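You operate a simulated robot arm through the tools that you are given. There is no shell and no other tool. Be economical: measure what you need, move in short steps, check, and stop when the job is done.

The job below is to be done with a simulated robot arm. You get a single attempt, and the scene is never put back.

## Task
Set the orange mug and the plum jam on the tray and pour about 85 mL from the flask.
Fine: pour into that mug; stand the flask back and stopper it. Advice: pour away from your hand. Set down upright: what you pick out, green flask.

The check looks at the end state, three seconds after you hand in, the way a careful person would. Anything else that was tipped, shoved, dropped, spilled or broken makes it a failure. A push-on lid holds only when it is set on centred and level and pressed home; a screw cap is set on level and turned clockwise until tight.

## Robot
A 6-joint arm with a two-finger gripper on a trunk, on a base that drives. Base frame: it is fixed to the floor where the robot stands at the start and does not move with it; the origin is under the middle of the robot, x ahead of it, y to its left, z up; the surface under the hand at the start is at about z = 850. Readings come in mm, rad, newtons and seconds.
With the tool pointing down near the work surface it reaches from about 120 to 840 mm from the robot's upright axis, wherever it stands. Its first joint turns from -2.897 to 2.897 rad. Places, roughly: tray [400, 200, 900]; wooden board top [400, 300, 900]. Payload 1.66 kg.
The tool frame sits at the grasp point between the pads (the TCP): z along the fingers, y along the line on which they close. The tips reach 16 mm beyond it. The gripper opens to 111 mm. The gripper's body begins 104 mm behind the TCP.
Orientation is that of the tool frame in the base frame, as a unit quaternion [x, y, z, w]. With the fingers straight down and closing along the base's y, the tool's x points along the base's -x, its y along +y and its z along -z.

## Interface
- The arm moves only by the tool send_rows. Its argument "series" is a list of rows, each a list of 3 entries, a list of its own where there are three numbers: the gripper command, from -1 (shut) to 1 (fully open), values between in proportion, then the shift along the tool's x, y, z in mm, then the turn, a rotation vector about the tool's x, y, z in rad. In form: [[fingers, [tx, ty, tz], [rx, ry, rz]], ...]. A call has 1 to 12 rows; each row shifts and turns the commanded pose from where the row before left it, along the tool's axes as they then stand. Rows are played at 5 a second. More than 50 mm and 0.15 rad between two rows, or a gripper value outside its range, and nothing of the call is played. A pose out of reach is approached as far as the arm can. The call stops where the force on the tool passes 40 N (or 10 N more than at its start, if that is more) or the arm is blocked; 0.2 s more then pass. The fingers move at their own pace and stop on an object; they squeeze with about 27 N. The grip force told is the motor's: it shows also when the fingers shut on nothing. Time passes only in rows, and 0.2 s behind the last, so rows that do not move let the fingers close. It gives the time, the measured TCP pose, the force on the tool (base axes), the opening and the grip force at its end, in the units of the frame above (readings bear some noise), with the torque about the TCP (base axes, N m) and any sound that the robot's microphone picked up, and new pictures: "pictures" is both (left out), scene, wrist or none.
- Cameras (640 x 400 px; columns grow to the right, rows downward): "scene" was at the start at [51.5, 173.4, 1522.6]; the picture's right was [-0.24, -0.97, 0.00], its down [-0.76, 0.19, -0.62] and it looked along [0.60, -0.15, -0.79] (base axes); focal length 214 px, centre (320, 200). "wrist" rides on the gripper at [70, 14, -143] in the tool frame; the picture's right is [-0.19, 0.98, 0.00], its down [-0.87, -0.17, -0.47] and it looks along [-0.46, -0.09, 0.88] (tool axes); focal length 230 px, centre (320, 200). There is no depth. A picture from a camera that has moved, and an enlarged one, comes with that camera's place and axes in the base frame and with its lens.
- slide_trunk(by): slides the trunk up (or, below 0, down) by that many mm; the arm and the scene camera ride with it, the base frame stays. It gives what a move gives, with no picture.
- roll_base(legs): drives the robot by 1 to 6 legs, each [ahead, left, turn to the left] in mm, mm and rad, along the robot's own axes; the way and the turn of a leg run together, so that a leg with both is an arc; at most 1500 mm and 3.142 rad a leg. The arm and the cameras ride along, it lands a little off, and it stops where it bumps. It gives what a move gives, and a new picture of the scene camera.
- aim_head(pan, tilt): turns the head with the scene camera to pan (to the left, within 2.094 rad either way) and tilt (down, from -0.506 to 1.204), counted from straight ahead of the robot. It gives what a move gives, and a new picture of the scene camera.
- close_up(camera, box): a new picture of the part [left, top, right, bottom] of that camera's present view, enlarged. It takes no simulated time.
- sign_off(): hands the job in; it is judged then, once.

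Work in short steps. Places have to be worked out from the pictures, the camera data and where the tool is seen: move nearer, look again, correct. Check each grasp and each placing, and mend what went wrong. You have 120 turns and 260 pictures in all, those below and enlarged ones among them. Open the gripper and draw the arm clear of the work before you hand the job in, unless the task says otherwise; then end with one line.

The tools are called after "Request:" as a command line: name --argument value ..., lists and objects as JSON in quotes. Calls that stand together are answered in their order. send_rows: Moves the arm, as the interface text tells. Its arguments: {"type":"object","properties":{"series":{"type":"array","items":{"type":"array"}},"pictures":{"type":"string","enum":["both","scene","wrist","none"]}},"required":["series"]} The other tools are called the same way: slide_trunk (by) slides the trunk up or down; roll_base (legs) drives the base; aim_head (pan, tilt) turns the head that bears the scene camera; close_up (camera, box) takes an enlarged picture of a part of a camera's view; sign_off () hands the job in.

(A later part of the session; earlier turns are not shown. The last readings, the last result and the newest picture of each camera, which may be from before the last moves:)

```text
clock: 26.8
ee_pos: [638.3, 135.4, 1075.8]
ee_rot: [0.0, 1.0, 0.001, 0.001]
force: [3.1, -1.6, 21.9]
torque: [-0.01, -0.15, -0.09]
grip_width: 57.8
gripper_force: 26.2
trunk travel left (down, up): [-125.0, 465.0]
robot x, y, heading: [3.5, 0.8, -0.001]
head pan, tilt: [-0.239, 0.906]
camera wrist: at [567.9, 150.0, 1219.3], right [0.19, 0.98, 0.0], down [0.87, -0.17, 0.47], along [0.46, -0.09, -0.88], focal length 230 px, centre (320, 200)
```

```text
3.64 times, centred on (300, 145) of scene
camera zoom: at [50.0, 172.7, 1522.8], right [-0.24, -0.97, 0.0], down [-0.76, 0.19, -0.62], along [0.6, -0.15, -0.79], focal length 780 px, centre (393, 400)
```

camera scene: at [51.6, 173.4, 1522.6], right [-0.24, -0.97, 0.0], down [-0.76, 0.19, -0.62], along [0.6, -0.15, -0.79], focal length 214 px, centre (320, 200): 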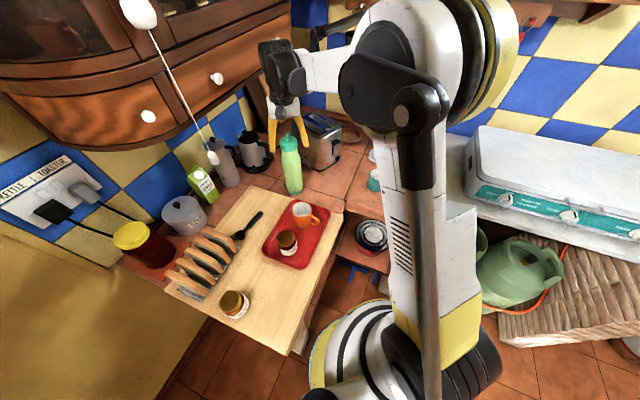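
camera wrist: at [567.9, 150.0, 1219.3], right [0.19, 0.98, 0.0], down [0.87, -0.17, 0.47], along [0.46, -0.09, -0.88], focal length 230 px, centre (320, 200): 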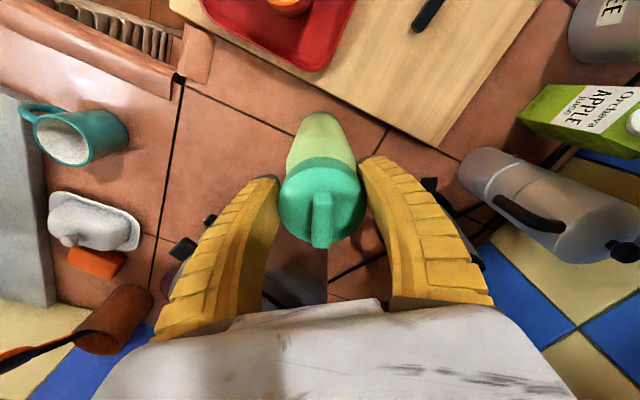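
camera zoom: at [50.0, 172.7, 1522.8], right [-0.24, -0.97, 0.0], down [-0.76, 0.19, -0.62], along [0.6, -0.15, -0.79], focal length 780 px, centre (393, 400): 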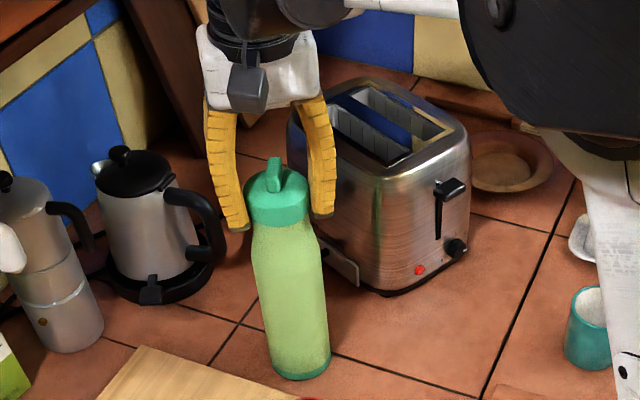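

Held at 57.8 mm. First test: a small counter-clockwise twist (from above), watching torque and sound.

Request:
send_rows --series '[[-1, [0, 0, 0], [0, 0, -0.1]], [-1, [0, 0, 0], [0, 0, -0.1]], [-1, [0, 0, 0], [0, 0, -0.1]]]' --pictures "wrist"

```text
clock: 27.6
ee_pos: [638.9, 135.3, 1076.4]
ee_rot: [-0.15, 0.989, 0.0, 0.001]
force: [0.0, -1.2, 7.8]
torque: [-0.03, -0.02, -0.17]
grip_width: 57.3
gripper_force: 27.1
trunk travel left (down, up): [-125.0, 465.0]
robot x, y, heading: [2.9, -2.2, 0.001]
head pan, tilt: [-0.239, 0.906]
camera wrist: at [567.6, 129.0, 1218.9], right [-0.11, 0.99, 0.0], down [0.88, 0.1, 0.47], along [0.47, 0.05, -0.88], focal length 230 px, centre (320, 200)
```

wrist: 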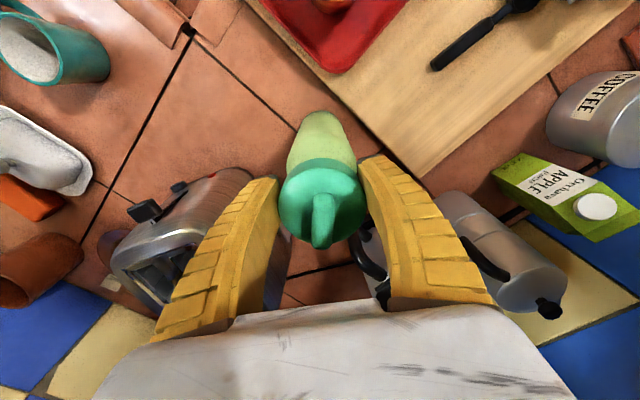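

The cap turns with the hand at low torque (0.17 N m). I turn further and watch whether it rises or loosens.

Request:
send_rows --series '[[-1, [0, 0, 0], [0, 0, -0.14]], [-1, [0, 0, 0], [0, 0, -0.14]], [-1, [0, 0, 0], [0, 0, -0.14]], [-1, [0, 0, 0], [0, 0, -0.14]]]' --pictures "wrist"

Request:
close_up --camera "scene" --box '[260, 110, 330, 200]'

```text
clock: 28.6
ee_pos: [640.0, 136.3, 1075.3]
ee_rot: [-0.419, 0.908, 0.0, 0.0]
force: [0.7, -1.1, -0.1]
torque: [0.0, 0.0, -0.01]
grip_width: 56.9
gripper_force: 27.3
trunk travel left (down, up): [-125.0, 465.0]
robot x, y, heading: [-1.2, -0.4, 0.002]
head pan, tilt: [-0.239, 0.906]
heard: snap
camera wrist: at [583.1, 92.3, 1218.2], right [-0.62, 0.78, 0.0], down [0.69, 0.55, 0.47], along [0.37, 0.29, -0.88], focal length 230 px, centre (320, 200)
```

wrist: 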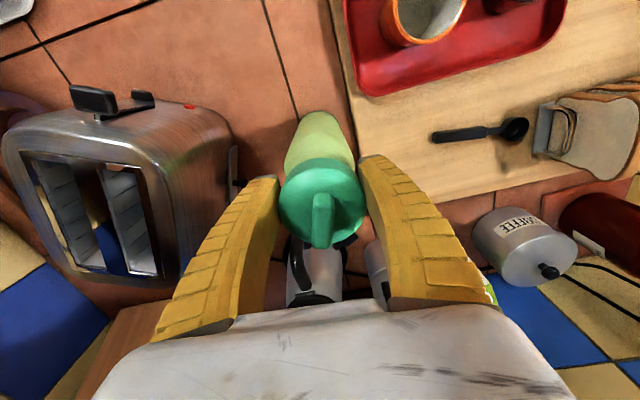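

```text
4.44 times, centred on (295, 155) of scene
camera zoom: at [51.7, 173.3, 1522.6], right [-0.24, -0.97, 0.0], down [-0.76, 0.19, -0.62], along [0.6, -0.15, -0.79], focal length 953 px, centre (431, 400)
```

zoom: 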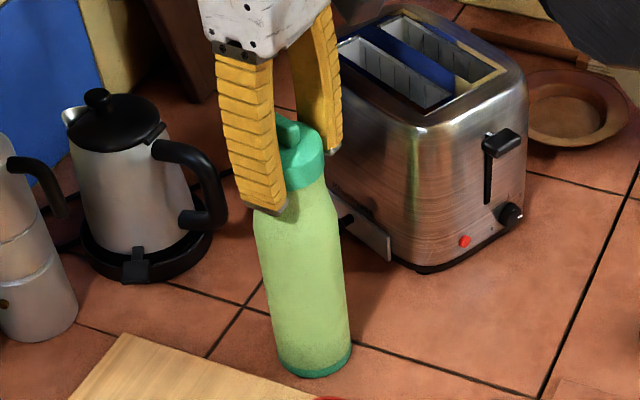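

A "snap", and the torque dropped to zero: the cap seems released. I lift gently 30 mm and check.

Request:
send_rows --series '[[-1, [0, 0, -6], [0, 0, 0]], [-1, [0, 0, -8], [0, 0, 0]], [-1, [0, 0, -16], [0, 0, 0]]]' --pictures "none"

Request:
close_up --camera "scene" --box '[260, 110, 330, 200]'

```text
clock: 29.4
ee_pos: [638.7, 136.2, 1104.2]
ee_rot: [-0.418, 0.909, 0.0, 0.0]
force: [0.3, -0.5, -0.2]
torque: [-0.02, 0.01, 0.02]
grip_width: 56.8
gripper_force: 27.1
trunk travel left (down, up): [-125.0, 465.0]
robot x, y, heading: [3.1, -0.2, 0.0]
head pan, tilt: [-0.239, 0.906]
```

```text
4.44 times, centred on (295, 155) of scene
camera zoom: at [51.5, 173.4, 1522.6], right [-0.24, -0.97, 0.0], down [-0.76, 0.19, -0.62], along [0.6, -0.15, -0.79], focal length 953 px, centre (431, 400)
```

zoom: 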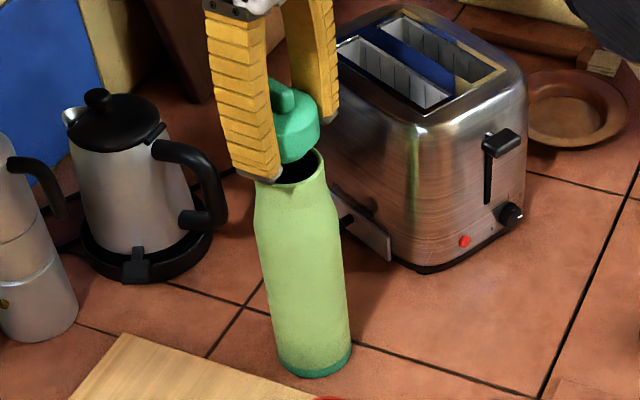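

The cap is off and hangs level. It sat at TCP z≈1075.5 when seated. I'll set it upright on the free counter near (575, -5), where the mug stood.

Request:
send_rows --series '[[-1, [0, 0, -46], [0, 0, 0]], [-1, [37.1, -10.9, 0], [0, 0, 0]], [-1, [37.1, -10.9, 0], [0, 0, 0]], [-1, [37.1, -10.9, 0], [0, 0, 0]], [-1, [37.1, -10.9, 0], [0, 0, 0]], [-1, [0, 0, 48], [0, 0, 0]], [-1, [0, 0, 48], [0, 0, 0]], [-1, [0, 0, 48], [0, 0, 0]], [-1, [0, 0, 48], [0, 0, 0]], [-1, [0, 0, 48], [0, 0, 0]], [-1, [0, 0, 20], [0, 0, 0]], [-1, [0, 0, 0], [0, 0, 0]]]'

Request:
close_up --camera "scene" --box '[270, 130, 390, 210]'

```text
clock: 32.0
ee_pos: [575.2, -3.1, 889.0]
ee_rot: [-0.418, 0.908, 0.0, 0.0]
force: [-0.1, 0.3, 0.0]
torque: [0.01, 0.01, 0.03]
grip_width: 56.6
gripper_force: 26.6
trunk travel left (down, up): [-125.0, 465.0]
robot x, y, heading: [-3.3, -0.0, -0.0]
head pan, tilt: [-0.239, 0.906]
camera scene: at [51.5, 173.4, 1522.6], right [-0.24, -0.97, 0.0], down [-0.76, 0.19, -0.62], along [0.6, -0.15, -0.79], focal length 214 px, centre (320, 200)
camera wrist: at [518.3, -47.0, 1032.3], right [-0.62, 0.78, 0.0], down [0.69, 0.55, 0.47], along [0.37, 0.29, -0.88], focal length 230 px, centre (320, 200)
```

scene: 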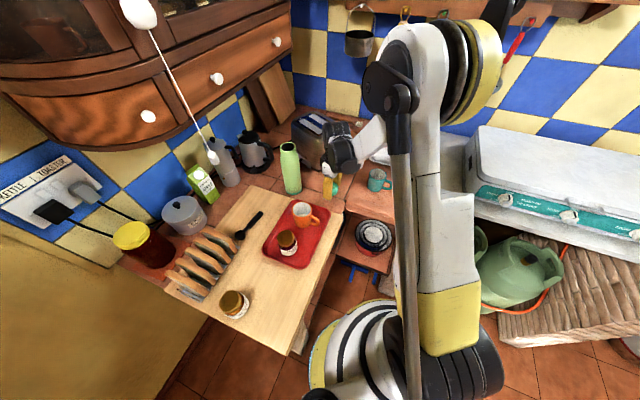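
wrist: 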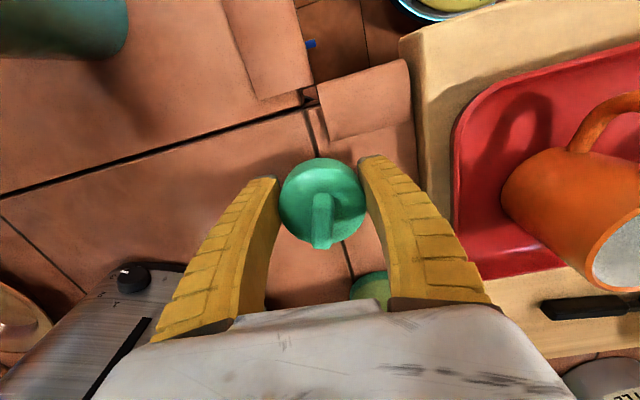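

```text
5.00 times, centred on (330, 170) of scene
camera zoom: at [51.5, 173.4, 1522.6], right [-0.24, -0.97, 0.0], down [-0.76, 0.19, -0.62], along [0.6, -0.15, -0.79], focal length 1072 px, centre (270, 350)
```

zoom: 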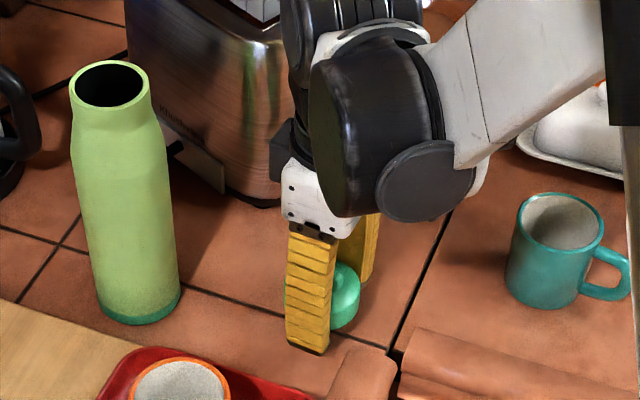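

The flask stands open; the cap is over clear tile. Lower to contact.

Request:
send_rows --series '[[-1, [0, 0, 5], [0, 0, 0]], [-1, [0, 0, 4], [0, 0, 0]], [-1, [0, 0, 3], [0, 0, 0]]]' --pictures "none"

```text
clock: 32.8
ee_pos: [576.7, -4.1, 879.1]
ee_rot: [-0.418, 0.908, 0.0, 0.0]
force: [0.4, -0.2, -0.8]
torque: [0.01, 0.01, -0.03]
grip_width: 57.0
gripper_force: 26.7
trunk travel left (down, up): [-125.0, 465.0]
robot x, y, heading: [0.8, -2.8, 0.001]
head pan, tilt: [-0.239, 0.906]
```

Request:
send_rows --series '[[-1, [0, 0, 3], [0, 0, 0]], [-1, [0, 0, 2], [0, 0, 0]]]' --pictures "none"

```text
clock: 33.4
ee_pos: [576.5, -5.1, 874.2]
ee_rot: [-0.418, 0.908, 0.0, -0.001]
force: [-0.4, 0.0, -0.7]
torque: [0.01, 0.02, -0.02]
grip_width: 56.6
gripper_force: 26.8
trunk travel left (down, up): [-125.0, 465.0]
robot x, y, heading: [-0.9, -1.2, -0.001]
head pan, tilt: [-0.239, 0.906]
```

Request:
send_rows --series '[[-1, [0, 0, 2], [0, 0, 0]], [-1, [0, 0, 2], [0, 0, 0]]]' --pictures "none"

```text
clock: 34.0
ee_pos: [575.9, -5.2, 871.1]
ee_rot: [-0.417, 0.909, 0.0, 0.001]
force: [5.0, 0.5, 20.2]
torque: [0.21, -0.13, -0.11]
grip_width: 57.5
gripper_force: 26.6
trunk travel left (down, up): [-125.0, 465.0]
robot x, y, heading: [-0.8, 1.9, -0.001]
head pan, tilt: [-0.239, 0.906]
```

The cap is down (20 N contact). Release and rise.

Request:
send_rows --series '[[0.2, [0, 0, 0], [0, 0, 0]], [0.2, [0, 0, 0], [0, 0, 0]], [0.2, [0, 0, -20], [0, 0, 0]], [0.2, [0, 0, -45], [0, 0, 0]], [0.2, [0, 0, -45], [0, 0, 0]], [0.2, [0, 0, -45], [0, 0, 0]], [0.6, [0, 0, -45], [0, 0, 0]], [0.6, [0, 0, -45], [0, 0, 0]], [0.6, [0, 0, 0], [0, 0, 0]]]' --pictures "wrist"

Request:
close_up --camera "scene" --box '[260, 120, 380, 200]'

```text
clock: 36.0
ee_pos: [575.2, -6.3, 1116.4]
ee_rot: [-0.419, 0.908, 0.0, 0.0]
force: [-0.3, 0.0, 0.0]
torque: [0.01, -0.03, -0.01]
grip_width: 89.9
gripper_force: 0.7
trunk travel left (down, up): [-125.0, 465.0]
robot x, y, heading: [-0.6, -2.9, 0.002]
head pan, tilt: [-0.239, 0.906]
camera wrist: at [519.5, -49.7, 1259.1], right [-0.62, 0.78, 0.0], down [0.69, 0.55, 0.47], along [0.37, 0.29, -0.88], focal length 230 px, centre (320, 200)
```

wrist: 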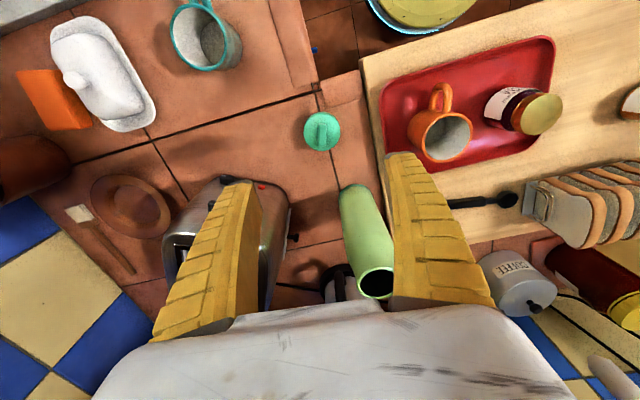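

```text
5.00 times, centred on (320, 160) of scene
camera zoom: at [51.5, 173.4, 1522.5], right [-0.24, -0.97, 0.0], down [-0.76, 0.19, -0.62], along [0.6, -0.15, -0.79], focal length 1072 px, centre (320, 400)
```

zoom: 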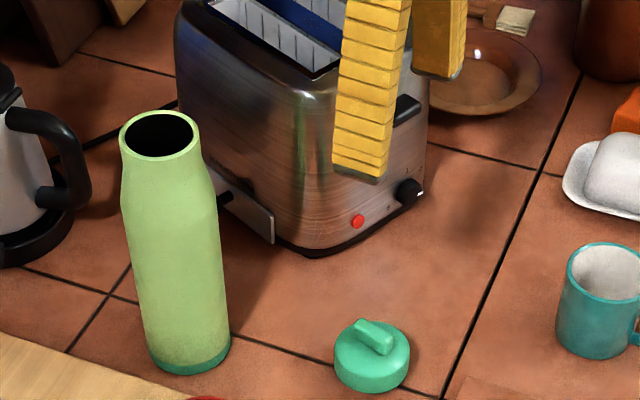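

The cap stands upright at (576, -5), and the flask mouth is at z≈1069. I'll grip the body from the side at about z=965, approach azimuth 35° and 30° downward, clear of the mug and cap. Reorienting in place first.

Request:
send_rows --series '[[0.8, [0, 0, 0], [0, 0, 0.125]], [0.8, [0, 0, 0], [0, 0, 0.125]], [0.8, [0, 0, 0], [0, -0.131, 0]], [0.8, [0, 0, 0], [0, -0.131, 0]], [0.8, [0, 0, 0], [0, -0.131, 0]], [0.8, [0, 0, 0], [0, -0.131, 0]], [0.8, [0, 0, 0], [0, -0.131, 0]], [0.8, [0, 0, 0], [0, -0.131, 0]], [0.8, [0, 0, 0], [0, -0.131, 0]], [0.8, [0, 0, 0], [0, -0.13, 0]], [0.8, [0, 0, 0], [0, 0, 0]]]'

```text
clock: 38.4
ee_pos: [575.1, -4.9, 1115.4]
ee_rot: [-0.262, 0.825, 0.152, 0.478]
force: [0.3, 0.2, 0.3]
torque: [-0.01, 0.02, -0.01]
grip_width: 100.6
gripper_force: 0.8
trunk travel left (down, up): [-125.0, 465.0]
robot x, y, heading: [3.3, -0.0, -0.0]
head pan, tilt: [-0.239, 0.906]
camera scene: at [51.5, 173.4, 1522.6], right [-0.24, -0.97, 0.0], down [-0.76, 0.19, -0.62], along [0.6, -0.15, -0.79], focal length 214 px, centre (320, 200)
camera wrist: at [437.7, -83.9, 1126.4], right [-0.49, 0.86, 0.16], down [0.11, -0.12, 0.99], along [0.87, 0.5, -0.04], focal length 230 px, centre (320, 200)
```

scene: 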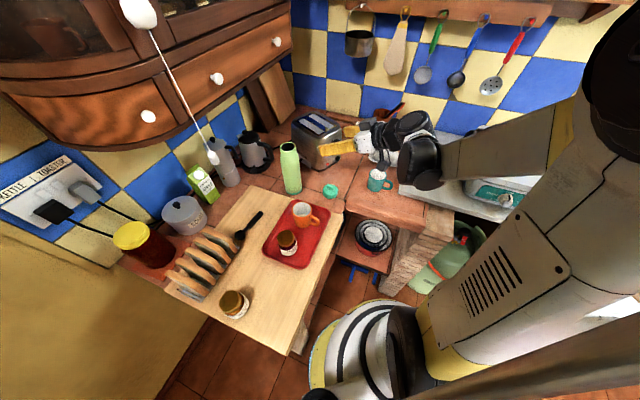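
wrist: 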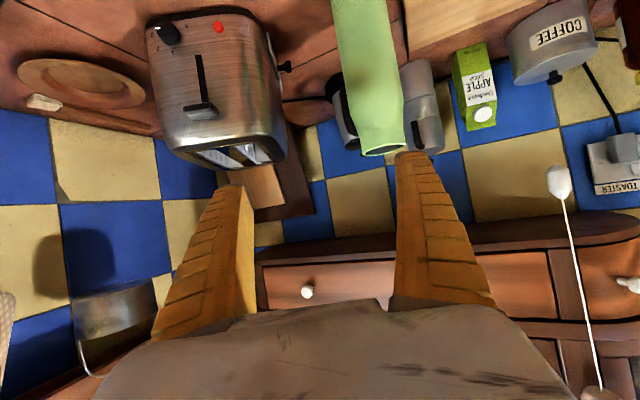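

Orientation reached (azimuth 35°, 30° down). Move to the pre-grasp 120 mm behind the flask.

Request:
send_rows --series '[[0.8, [21.1, 25.4, 23.4], [0, 0, 0]], [0.8, [21.1, 25.4, 23.4], [0, 0, 0]], [0.8, [21.1, 25.4, 23.4], [0, 0, 0]], [0.8, [0, 0, 0], [0, 0, 0]]]'

Request:
close_up --camera "scene" --box '[260, 120, 380, 200]'

```text
clock: 39.4
ee_pos: [556.9, 72.3, 1027.4]
ee_rot: [-0.261, 0.826, 0.151, 0.477]
force: [0.4, -0.5, 0.7]
torque: [-0.01, 0.02, 0.03]
grip_width: 100.5
gripper_force: 0.3
trunk travel left (down, up): [-125.0, 465.0]
robot x, y, heading: [0.0, 0.2, -0.002]
head pan, tilt: [-0.239, 0.906]
camera scene: at [51.6, 173.4, 1522.6], right [-0.24, -0.97, 0.0], down [-0.76, 0.19, -0.62], along [0.6, -0.15, -0.79], focal length 214 px, centre (320, 200)
camera wrist: at [418.3, -6.5, 1037.8], right [-0.49, 0.86, 0.16], down [0.12, -0.12, 0.99], along [0.87, 0.5, -0.04], focal length 230 px, centre (320, 200)
```

scene: 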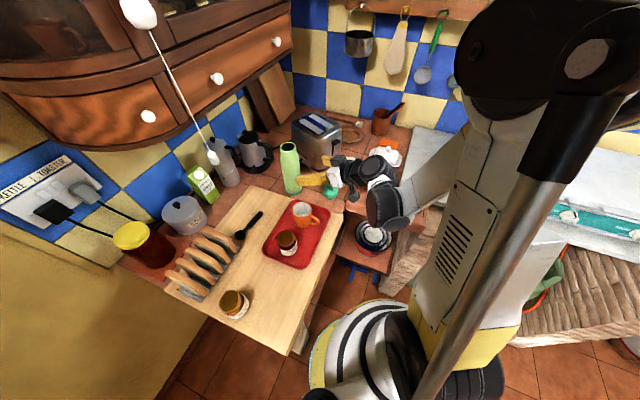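
wrist: 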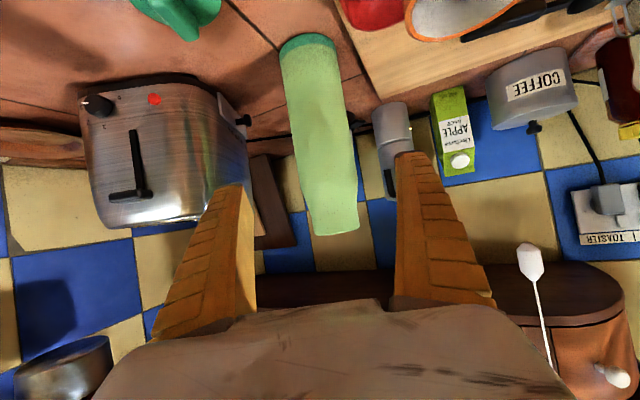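

```text
5.00 times, centred on (320, 160) of scene
camera zoom: at [51.6, 173.4, 1522.6], right [-0.24, -0.97, 0.0], down [-0.76, 0.19, -0.62], along [0.6, -0.15, -0.79], focal length 1072 px, centre (320, 400)
```

zoom: 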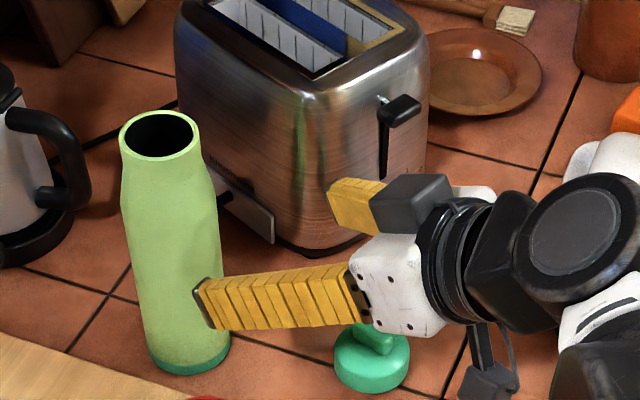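

The flask axis is at (640, 134.5). I advance 118 mm along the approach with a 3 mm lateral fix.

Request:
send_rows --series '[[0.8, [0, 3, 30], [0, 0, 0]], [0.8, [0, 0, 30], [0, 0, 0]], [0.8, [0, 0, 30], [0, 0, 0]], [0.8, [0, 0, 28], [0, 0, 0]], [0.8, [0, 0, 0], [0, 0, 0]]]' --pictures "wrist"

Request:
close_up --camera "scene" --box '[260, 120, 380, 200]'

```text
clock: 40.6
ee_pos: [638.3, 134.9, 966.9]
ee_rot: [-0.26, 0.826, 0.15, 0.477]
force: [-0.1, -0.1, 1.2]
torque: [0.01, 0.01, -0.03]
grip_width: 100.5
gripper_force: 0.6
trunk travel left (down, up): [-125.0, 465.0]
robot x, y, heading: [1.4, 1.0, -0.002]
head pan, tilt: [-0.239, 0.906]
camera wrist: at [500.4, 55.6, 978.5], right [-0.49, 0.86, 0.16], down [0.12, -0.12, 0.99], along [0.87, 0.5, -0.04], focal length 230 px, centre (320, 200)
```

wrist: 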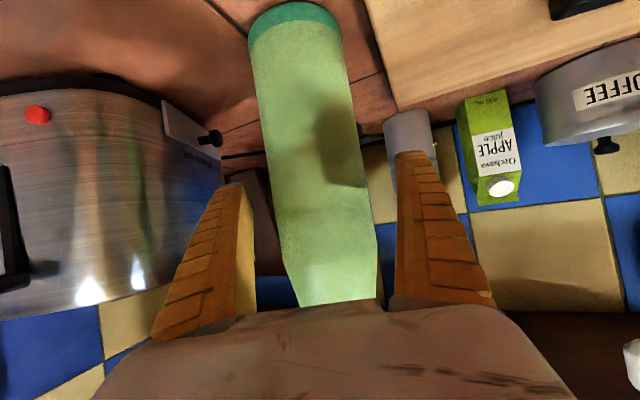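

```text
5.00 times, centred on (320, 160) of scene
camera zoom: at [51.6, 173.4, 1522.6], right [-0.24, -0.97, 0.0], down [-0.76, 0.19, -0.62], along [0.6, -0.15, -0.79], focal length 1072 px, centre (320, 400)
```

zoom: 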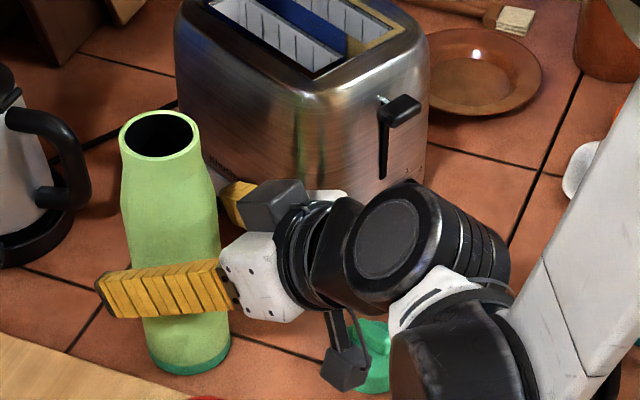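

Well positioned. Close on the flask.

Request:
send_rows --series '[[-1, [0, 0, 0], [0, 0, 0]], [-1, [0, 0, 0], [0, 0, 0]], [-1, [0, 0, 0], [0, 0, 0]]]' --pictures "wrist"

Request:
send_rows --series '[[-1, [-8.66, 0, -5], [0, 0, 0]], [-1, [-17.3, 0, -10], [0, 0, 0]], [-1, [0, 0, 0], [0, 0, 0]]]' --pictures "none"

Request:
close_up --camera "scene" --box '[260, 120, 380, 200]'

```text
clock: 41.4
ee_pos: [639.6, 135.2, 967.3]
ee_rot: [-0.261, 0.826, 0.151, 0.476]
force: [-0.9, 0.5, 0.4]
torque: [0.02, 0.18, -0.02]
grip_width: 61.2
gripper_force: 27.0
trunk travel left (down, up): [-125.0, 465.0]
robot x, y, heading: [2.5, 3.4, 0.0]
head pan, tilt: [-0.239, 0.906]
camera wrist: at [500.2, 55.6, 978.6], right [-0.49, 0.86, 0.16], down [0.12, -0.12, 0.99], along [0.87, 0.5, -0.04], focal length 230 px, centre (320, 200)
```

wrist: 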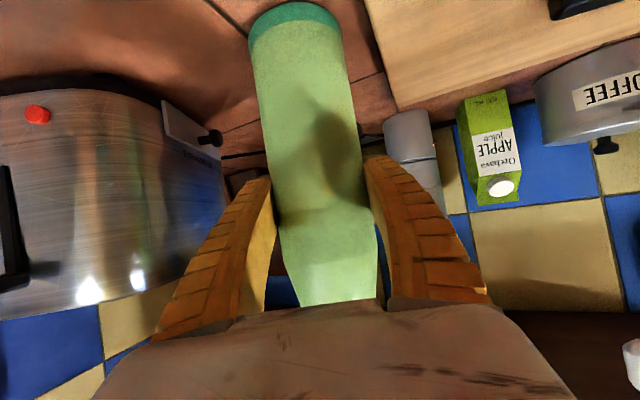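

```text
clock: 42.2
ee_pos: [637.8, 133.9, 996.9]
ee_rot: [-0.26, 0.826, 0.15, 0.477]
force: [-0.3, 0.7, -5.4]
torque: [-0.02, 0.03, 0.01]
grip_width: 61.4
gripper_force: 27.5
trunk travel left (down, up): [-125.0, 465.0]
robot x, y, heading: [0.3, 0.4, 0.001]
head pan, tilt: [-0.239, 0.906]
```

```text
5.00 times, centred on (320, 160) of scene
camera zoom: at [51.9, 173.5, 1522.5], right [-0.24, -0.97, 0.0], down [-0.76, 0.19, -0.62], along [0.6, -0.15, -0.79], focal length 1072 px, centre (320, 400)
```

zoom: 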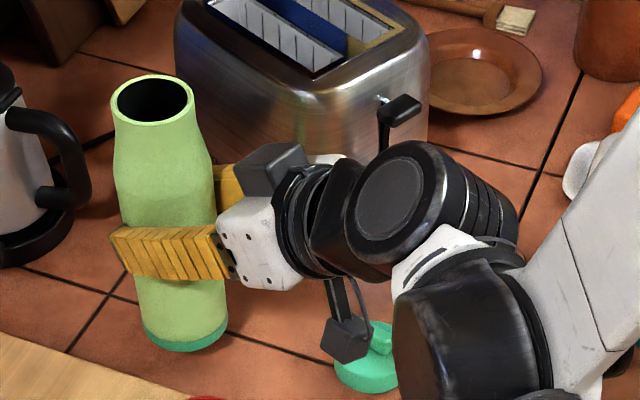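

Flask lifted cleanly, about 5.4 N total. I raise it above the mug height and carry it upright to the pour station behind the mug (TCP ≈ (374, 63)).

Request:
send_rows --series '[[-1, [-32.9, 0, -19], [0, 0, 0]], [-1, [-32.9, 0, -19], [0, 0, 0]], [-1, [-32.9, 0, -19], [0, 0, 0]], [-1, [10, 7.3, -17], [0, 0, 0]], [-1, [17, 12.3, -29.4], [0, 0, 0]], [-1, [17, 12.3, -29.4], [0, 0, 0]], [-1, [17, 12.3, -29.4], [0, 0, 0]], [-1, [17, 12.3, -29.4], [0, 0, 0]], [-1, [17, 12.3, -29.4], [0, 0, 0]], [-1, [17, 12.3, -29.4], [0, 0, 0]], [-1, [16.5, 12.3, -29.2], [0, 0, 0]], [-1, [0, 0, 0], [0, 0, 0]]]'

Request:
close_up --camera "scene" --box '[250, 130, 390, 260]'

```text
clock: 44.8
ee_pos: [372.8, 63.9, 1109.7]
ee_rot: [-0.261, 0.826, 0.151, 0.477]
force: [-0.7, 0.3, -5.3]
torque: [-0.08, 0.03, -0.01]
grip_width: 61.3
gripper_force: 27.6
trunk travel left (down, up): [-125.0, 465.0]
robot x, y, heading: [0.6, -0.3, -0.001]
head pan, tilt: [-0.239, 0.906]
camera scene: at [51.8, 173.4, 1522.6], right [-0.24, -0.97, 0.0], down [-0.76, 0.19, -0.62], along [0.6, -0.15, -0.79], focal length 214 px, centre (320, 200)
camera wrist: at [234.7, -14.5, 1120.5], right [-0.49, 0.86, 0.16], down [0.12, -0.12, 0.99], along [0.87, 0.5, -0.04], focal length 230 px, centre (320, 200)
```

scene: 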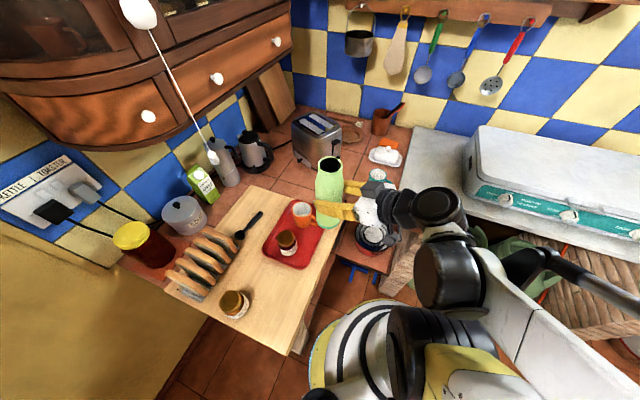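
wrist: 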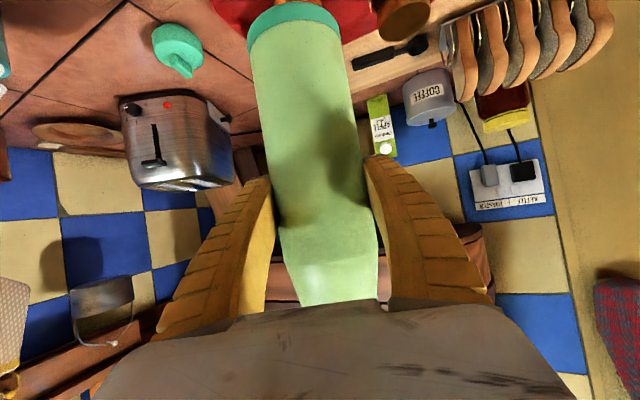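

```text
3.08 times, centred on (320, 195) of scene
camera zoom: at [51.8, 173.4, 1522.6], right [-0.24, -0.97, 0.0], down [-0.76, 0.19, -0.62], along [0.6, -0.15, -0.79], focal length 660 px, centre (320, 215)
```

zoom: 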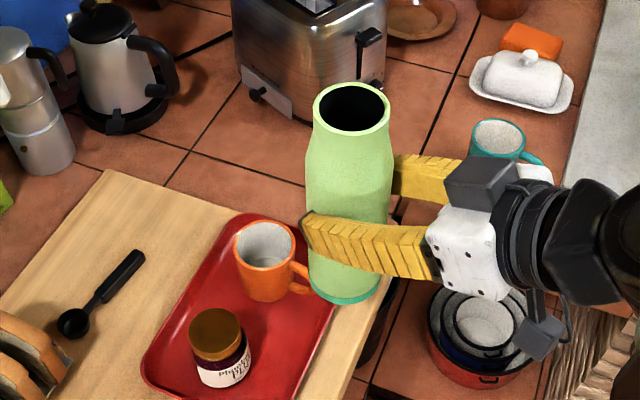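

The mug position is consistent with (464, 126). I tilt the flask forward by 40° (still high), checking weight before going further.

Request:
send_rows --series '[[-1, [0, 0, 0], [0, 0.1, 0]], [-1, [0, 0, 0], [0, 0.1, 0]], [-1, [0, 0, 0], [0, 0.1, 0]], [-1, [0, 0, 0], [0, 0.1, 0]], [-1, [0, 0, 0], [0, 0.1, 0]], [-1, [0, 0, 0], [0, 0.1, 0]], [-1, [0, 0, 0], [0, 0.1, 0]], [-1, [0, 0, 0], [0, 0, 0]]]'

Request:
close_up --camera "scene" --box '[250, 130, 390, 260]'

```text
clock: 46.6
ee_pos: [373.9, 65.0, 1110.2]
ee_rot: [-0.296, 0.94, 0.052, 0.164]
force: [0.3, 0.1, -4.2]
torque: [0.05, -0.07, -0.03]
grip_width: 61.2
gripper_force: 27.2
trunk travel left (down, up): [-125.0, 465.0]
robot x, y, heading: [0.2, -0.2, -0.0]
head pan, tilt: [-0.239, 0.906]
camera scene: at [51.7, 173.4, 1522.6], right [-0.24, -0.97, 0.0], down [-0.76, 0.19, -0.62], along [0.6, -0.15, -0.79], focal length 214 px, centre (320, 200)
camera wrist: at [271.6, 10.9, 1221.0], right [-0.42, 0.91, 0.06], down [0.63, 0.24, 0.74], along [0.65, 0.35, -0.67], focal length 230 px, centre (320, 200)
```

scene: 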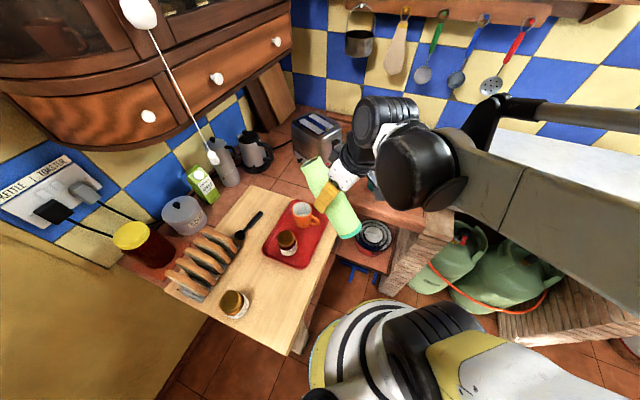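
wrist: 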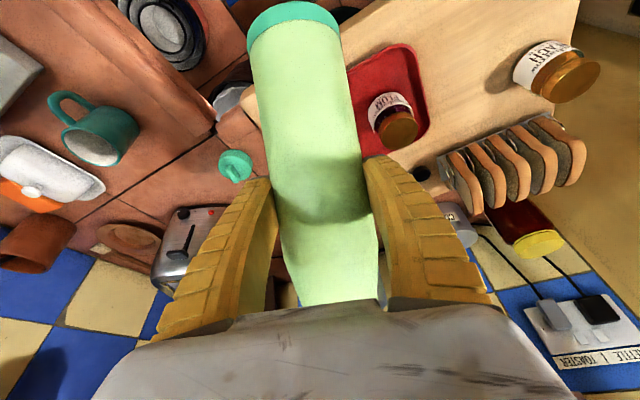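

```text
3.08 times, centred on (320, 195) of scene
camera zoom: at [51.7, 173.4, 1522.6], right [-0.24, -0.97, 0.0], down [-0.76, 0.19, -0.62], along [0.6, -0.15, -0.79], focal length 660 px, centre (320, 215)
```

zoom: 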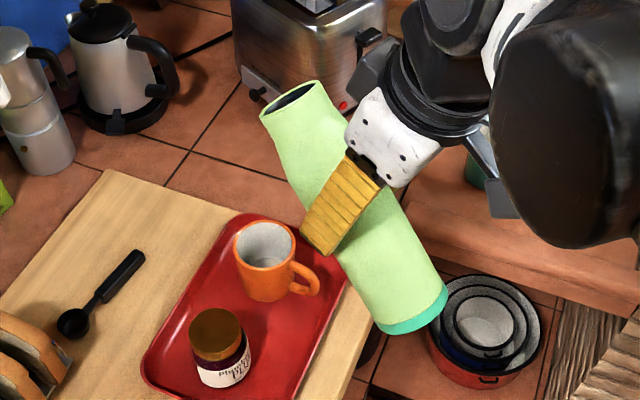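

No spill at 40° tilt. I lower to working height and tilt to about 57°.

Request:
send_rows --series '[[-1, [15.3, 0, 42.3], [0, 0, 0]], [-1, [15.3, 0, 42.3], [0, 0, 0]], [-1, [0, 0, 0], [0, 0.1, 0]], [-1, [0, 0, 0], [0, 0.1, 0]], [-1, [0, 0, 0], [0, 0.1, 0]], [-1, [1.4, 0, 30], [0, 0, 0]], [-1, [0, 0, 0], [0, 0, 0]]]' --pictures "wrist"

Request:
close_up --camera "scene" --box '[250, 150, 370, 260]'

Request:
send_rows --series '[[-1, [0, 0, 0], [0, 0, 0]]]' --pictures "none"

Request:
send_rows --series '[[-1, [0, 0, 0], [0, 0, 0]]]' --pictures "none"

Request:
send_rows --series '[[-1, [0, 0, 0], [0, 0, 0]]]' --pictures "none"

Request:
send_rows --series '[[-1, [0, 0, 0], [0, 0, 0]]]' --pictures "none"

Request:
send_rows --series '[[-1, [0, 0, 0], [0, 0, 0]]]' --pictures "none"

Request:
send_rows --series '[[-1, [0, 0, 0], [0, 0, 0]]]' --pictures "none"

```text
clock: 48.2
ee_pos: [373.3, 65.0, 988.9]
ee_rot: [-0.301, 0.953, 0.008, 0.023]
force: [-0.5, 0.4, -5.0]
torque: [0.07, -0.11, -0.01]
grip_width: 61.2
gripper_force: 27.0
trunk travel left (down, up): [-125.0, 465.0]
robot x, y, heading: [1.1, -0.6, 0.004]
head pan, tilt: [-0.239, 0.906]
camera wrist: at [301.9, 33.2, 1128.5], right [-0.41, 0.91, 0.01], down [0.79, 0.35, 0.51], along [0.46, 0.22, -0.86], focal length 230 px, centre (320, 200)
```

wrist: 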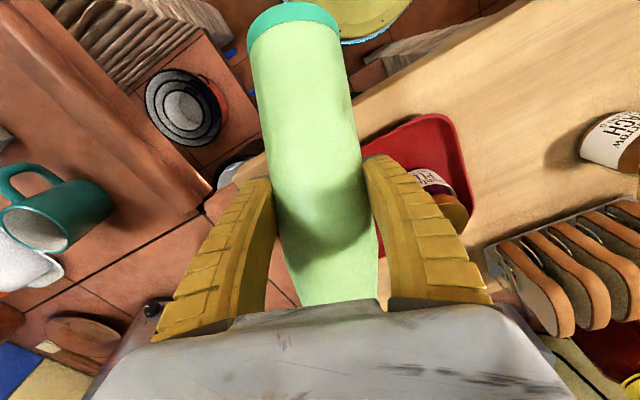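

```text
3.64 times, centred on (310, 205) of scene
camera zoom: at [51.7, 173.4, 1522.6], right [-0.24, -0.97, 0.0], down [-0.76, 0.19, -0.62], along [0.6, -0.15, -0.79], focal length 780 px, centre (356, 182)
```

zoom: 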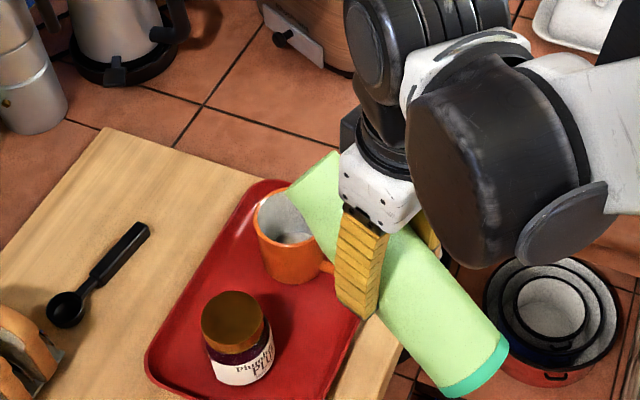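

```text
clock: 48.6
ee_pos: [374.0, 65.0, 988.0]
ee_rot: [-0.301, 0.953, 0.007, 0.022]
force: [-1.0, 0.1, -5.1]
torque: [0.08, -0.1, 0.0]
grip_width: 61.1
gripper_force: 27.3
trunk travel left (down, up): [-125.0, 465.0]
robot x, y, heading: [0.2, 0.9, -0.005]
head pan, tilt: [-0.239, 0.906]
```

```text
clock: 49.0
ee_pos: [373.2, 65.6, 989.8]
ee_rot: [-0.301, 0.953, 0.007, 0.022]
force: [0.0, -0.2, -4.1]
torque: [0.11, -0.11, -0.02]
grip_width: 60.8
gripper_force: 27.3
trunk travel left (down, up): [-125.0, 465.0]
robot x, y, heading: [-2.2, 0.5, -0.002]
head pan, tilt: [-0.239, 0.906]
```

```text
clock: 49.4
ee_pos: [373.5, 65.6, 989.0]
ee_rot: [-0.3, 0.954, 0.008, 0.022]
force: [-0.2, 0.1, -3.9]
torque: [0.07, -0.08, -0.03]
grip_width: 61.0
gripper_force: 26.9
trunk travel left (down, up): [-125.0, 465.0]
robot x, y, heading: [0.1, 2.5, 0.001]
head pan, tilt: [-0.239, 0.906]
```

```text
clock: 49.8
ee_pos: [373.6, 66.1, 988.8]
ee_rot: [-0.301, 0.953, 0.007, 0.023]
force: [0.0, -0.2, -5.6]
torque: [0.07, -0.06, 0.0]
grip_width: 61.0
gripper_force: 27.0
trunk travel left (down, up): [-125.0, 465.0]
robot x, y, heading: [2.3, 0.6, -0.003]
head pan, tilt: [-0.239, 0.906]
```

```text
clock: 50.2
ee_pos: [372.7, 64.5, 989.2]
ee_rot: [-0.301, 0.953, 0.007, 0.023]
force: [-0.5, -0.3, -4.7]
torque: [0.1, -0.08, 0.0]
grip_width: 60.8
gripper_force: 26.6
trunk travel left (down, up): [-125.0, 465.0]
robot x, y, heading: [1.6, -0.1, -0.003]
head pan, tilt: [-0.239, 0.906]
```

```text
clock: 50.6
ee_pos: [373.5, 64.8, 988.2]
ee_rot: [-0.301, 0.953, 0.007, 0.023]
force: [0.3, -0.2, -4.5]
torque: [0.07, -0.09, 0.02]
grip_width: 60.7
gripper_force: 27.1
trunk travel left (down, up): [-125.0, 465.0]
robot x, y, heading: [-1.5, -1.1, 0.001]
head pan, tilt: [-0.239, 0.906]
```

Mean weight is about 4.8 N before pouring, with noisy readings. I pull back 7 mm to keep the lip just behind the mug centre, then tilt in small steps to about 66° and watch.

Request:
send_rows --series '[[-1, [7, 0, 0], [0, 0.05, 0]], [-1, [0, 0, 0], [0, 0.05, 0]], [-1, [0, 0, 0], [0, 0.05, 0]], [-1, [0, 0, 0], [0, 0, 0]], [-1, [0, 0, 0], [0, 0, 0]]]' --pictures "none"

Request:
close_up --camera "scene" --box '[270, 165, 350, 225]'

```text
clock: 51.8
ee_pos: [367.7, 60.5, 989.2]
ee_rot: [-0.3, 0.953, -0.016, -0.049]
force: [-0.9, 0.5, -5.0]
torque: [0.1, -0.1, -0.01]
grip_width: 60.7
gripper_force: 26.3
trunk travel left (down, up): [-125.0, 465.0]
robot x, y, heading: [0.3, -0.5, -0.001]
head pan, tilt: [-0.239, 0.906]
```

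```text
6.67 times, centred on (310, 195) of scene
camera zoom: at [51.7, 173.4, 1522.6], right [-0.24, -0.97, 0.0], down [-0.76, 0.19, -0.62], along [0.6, -0.15, -0.79], focal length 1430 px, centre (387, 233)
```

zoom: 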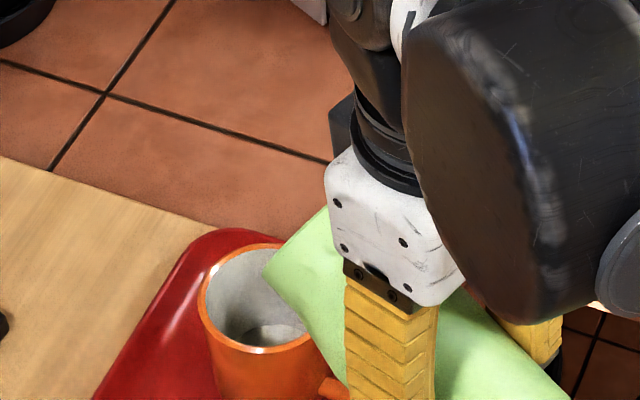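

Clear view into the empty mug, no flow yet. Continue to θ≈1.25.

Request:
send_rows --series '[[-1, [0, 0, 0], [0, 0.03, 0]], [-1, [0, 0, 0], [0, 0.03, 0]], [-1, [0, 0, 0], [0, 0.03, 0]], [-1, [0, 0, 0], [0, 0, 0]], [-1, [0, 0, 0], [0, 0, 0]]]' --pictures "none"

Request:
close_up --camera "scene" --box '[270, 165, 350, 225]'

```text
clock: 53.0
ee_pos: [368.9, 60.8, 990.1]
ee_rot: [-0.3, 0.949, -0.029, -0.091]
force: [0.1, -1.5, -4.8]
torque: [0.1, -0.12, 0.01]
grip_width: 60.8
gripper_force: 27.3
trunk travel left (down, up): [-125.0, 465.0]
robot x, y, heading: [-0.2, 2.9, 0.002]
head pan, tilt: [-0.239, 0.906]
```

```text
6.67 times, centred on (310, 195) of scene
camera zoom: at [51.7, 173.4, 1522.6], right [-0.24, -0.97, 0.0], down [-0.76, 0.19, -0.62], along [0.6, -0.15, -0.79], focal length 1430 px, centre (387, 233)
```

zoom: 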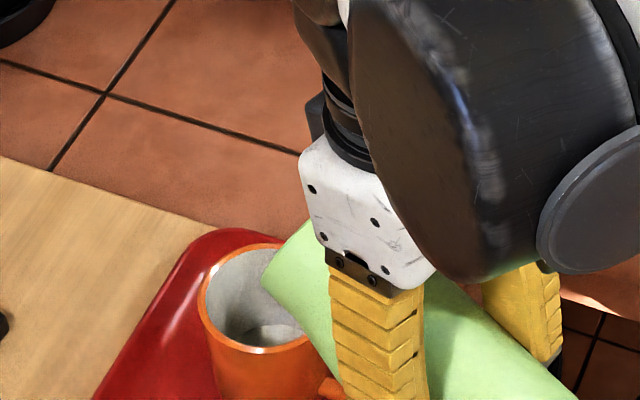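

Still no flow at θ≈1.24. Continue.

Request:
send_rows --series '[[-1, [0, 0, 0], [0, 0.03, 0]], [-1, [0, 0, 0], [0, 0.03, 0]], [-1, [0, 0, 0], [0, 0, 0]], [-1, [0, 0, 0], [0, 0, 0]]]' --pictures "none"

Request:
close_up --camera "scene" --box '[280, 185, 340, 230]'

```text
clock: 54.0
ee_pos: [367.3, 58.7, 989.8]
ee_rot: [-0.298, 0.946, -0.039, -0.121]
force: [0.2, -0.2, -4.9]
torque: [0.11, -0.11, 0.0]
grip_width: 61.1
gripper_force: 26.7
trunk travel left (down, up): [-125.0, 465.0]
robot x, y, heading: [0.8, 0.1, 0.003]
head pan, tilt: [-0.239, 0.906]
```

```text
8.89 times, centred on (310, 208) of scene
camera zoom: at [51.7, 173.4, 1522.6], right [-0.24, -0.97, 0.0], down [-0.76, 0.19, -0.62], along [0.6, -0.15, -0.79], focal length 1906 px, centre (409, 133)
```

zoom: 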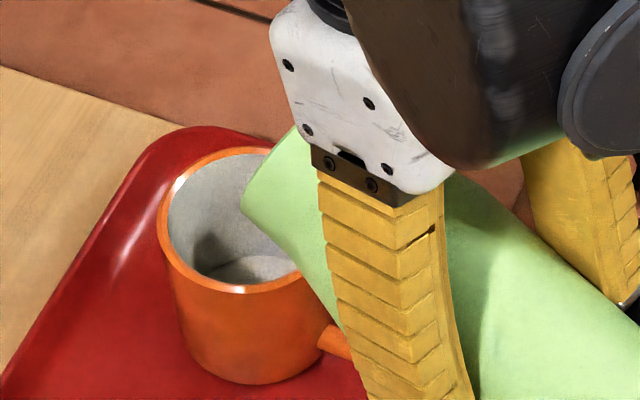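

Request:
send_rows --series '[[-1, [0, 0, 0], [0, 0.03, 0]], [-1, [0, 0, 0], [0, 0, 0]], [-1, [0, 0, 0], [0, 0, 0]]]' --pictures "none"

Request:
send_rows --series '[[-1, [0, 0, 0], [0, 0.03, 0]], [-1, [0, 0, 0], [0, 0, 0]], [-1, [0, 0, 0], [0, 0, 0]]]' --pictures "none"

Request:
close_up --camera "scene" --box '[280, 185, 340, 230]'

```text
clock: 54.8
ee_pos: [368.1, 59.6, 991.4]
ee_rot: [-0.297, 0.944, -0.043, -0.134]
force: [-0.6, -0.1, -4.0]
torque: [0.08, -0.14, -0.03]
grip_width: 61.0
gripper_force: 27.2
trunk travel left (down, up): [-125.0, 465.0]
robot x, y, heading: [1.1, 3.5, -0.003]
head pan, tilt: [-0.239, 0.906]
```

```text
clock: 55.6
ee_pos: [367.9, 60.1, 990.3]
ee_rot: [-0.297, 0.942, -0.047, -0.149]
force: [-0.4, 1.1, -3.8]
torque: [0.1, -0.1, -0.04]
grip_width: 61.0
gripper_force: 27.1
trunk travel left (down, up): [-125.0, 465.0]
robot x, y, heading: [0.9, 2.6, -0.0]
head pan, tilt: [-0.239, 0.906]
```

```text
8.89 times, centred on (310, 208) of scene
camera zoom: at [51.7, 173.4, 1522.6], right [-0.24, -0.97, 0.0], down [-0.76, 0.19, -0.62], along [0.6, -0.15, -0.79], focal length 1906 px, centre (409, 133)
```

zoom: 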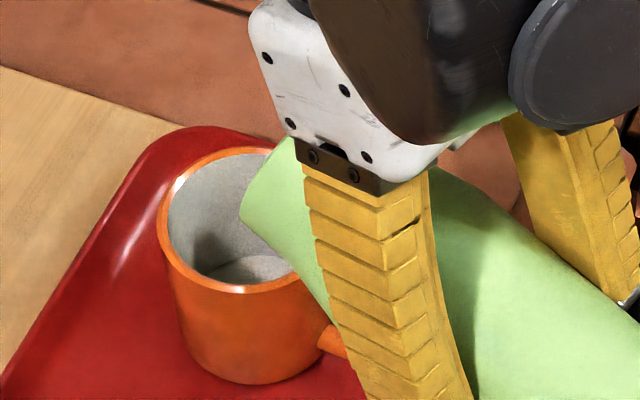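

Still no flow (θ≈1.36). Continue, raising TCP slightly to keep lip clearance.

Request:
send_rows --series '[[-1, [0, 0, -2], [0, 0.03, 0]], [-1, [0, 0, 0], [0, 0, 0]], [-1, [0, 0, 0], [0, 0, 0]]]' --pictures "none"

Request:
close_up --camera "scene" --box '[280, 185, 340, 230]'

Request:
send_rows --series '[[-1, [0, 0, -2], [0, 0.03, 0]], [-1, [0, 0, 0], [0, 0, 0]], [-1, [0, 0, 0], [0, 0, 0]]]' --pictures "none"

Request:
close_up --camera "scene" --box '[280, 185, 340, 230]'

```text
clock: 56.4
ee_pos: [369.9, 59.8, 992.1]
ee_rot: [-0.296, 0.94, -0.051, -0.162]
force: [0.0, -0.2, -4.5]
torque: [0.12, -0.11, 0.0]
grip_width: 61.0
gripper_force: 27.0
trunk travel left (down, up): [-125.0, 465.0]
robot x, y, heading: [3.6, -0.1, 0.004]
head pan, tilt: [-0.239, 0.906]
```

```text
8.89 times, centred on (310, 208) of scene
camera zoom: at [51.7, 173.4, 1522.6], right [-0.24, -0.97, 0.0], down [-0.76, 0.19, -0.62], along [0.6, -0.15, -0.79], focal length 1906 px, centre (409, 133)
```

zoom: 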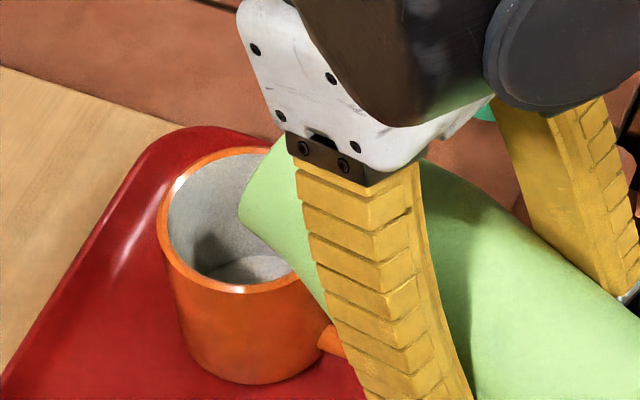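

```text
clock: 57.2
ee_pos: [369.2, 62.0, 992.5]
ee_rot: [-0.296, 0.937, -0.055, -0.176]
force: [0.4, -0.2, -4.8]
torque: [0.1, -0.15, 0.02]
grip_width: 61.0
gripper_force: 26.9
trunk travel left (down, up): [-125.0, 465.0]
robot x, y, heading: [-4.2, 2.5, 0.004]
head pan, tilt: [-0.239, 0.906]
```

```text
8.89 times, centred on (310, 208) of scene
camera zoom: at [51.7, 173.4, 1522.6], right [-0.24, -0.97, 0.0], down [-0.76, 0.19, -0.62], along [0.6, -0.15, -0.79], focal length 1906 px, centre (409, 133)
```

zoom: 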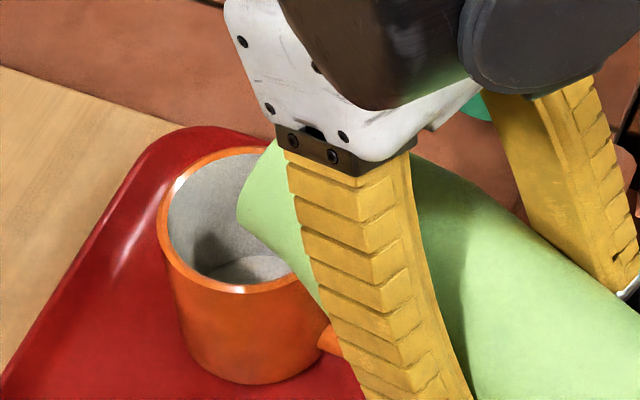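

Request:
send_rows --series '[[-1, [0, 0, -3], [0, 0.03, 0]], [-1, [0, 0, 0], [0, 0, 0]], [-1, [0, 0, 0], [0, 0, 0]]]' --pictures "none"

Request:
close_up --camera "scene" --box '[280, 185, 340, 230]'

Request:
send_rows --series '[[-1, [0, 0, -3], [0, 0.03, 0]], [-1, [0, 0, 0], [0, 0, 0]], [-1, [0, 0, 0], [0, 0, 0]]]' --pictures "none"

Request:
close_up --camera "scene" --box '[280, 185, 340, 230]'

```text
clock: 58.0
ee_pos: [369.2, 60.5, 995.9]
ee_rot: [-0.295, 0.934, -0.06, -0.19]
force: [-0.3, -0.3, -5.2]
torque: [0.1, -0.11, 0.0]
grip_width: 60.7
gripper_force: 26.8
trunk travel left (down, up): [-125.0, 465.0]
robot x, y, heading: [-0.6, -1.5, -0.002]
head pan, tilt: [-0.239, 0.906]
```

```text
8.89 times, centred on (310, 208) of scene
camera zoom: at [51.7, 173.4, 1522.6], right [-0.24, -0.97, 0.0], down [-0.76, 0.19, -0.62], along [0.6, -0.15, -0.79], focal length 1906 px, centre (409, 133)
```

zoom: 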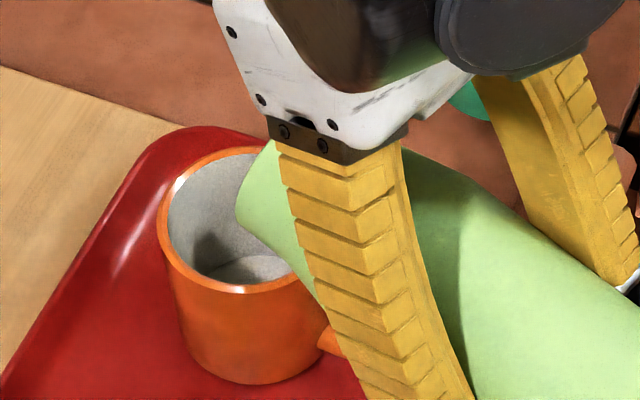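

```text
clock: 58.8
ee_pos: [370.9, 61.3, 998.5]
ee_rot: [-0.294, 0.931, -0.065, -0.204]
force: [0.7, -0.2, -4.5]
torque: [0.06, -0.14, 0.0]
grip_width: 61.0
gripper_force: 27.1
trunk travel left (down, up): [-125.0, 465.0]
robot x, y, heading: [-0.8, -3.2, -0.001]
head pan, tilt: [-0.239, 0.906]
```

```text
8.89 times, centred on (310, 208) of scene
camera zoom: at [51.7, 173.4, 1522.6], right [-0.24, -0.97, 0.0], down [-0.76, 0.19, -0.62], along [0.6, -0.15, -0.79], focal length 1906 px, centre (409, 133)
```

zoom: 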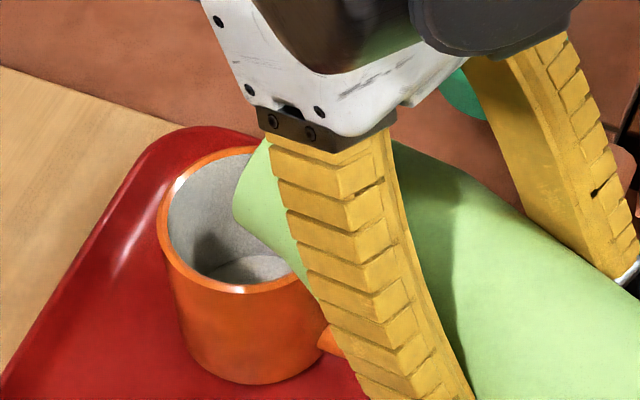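

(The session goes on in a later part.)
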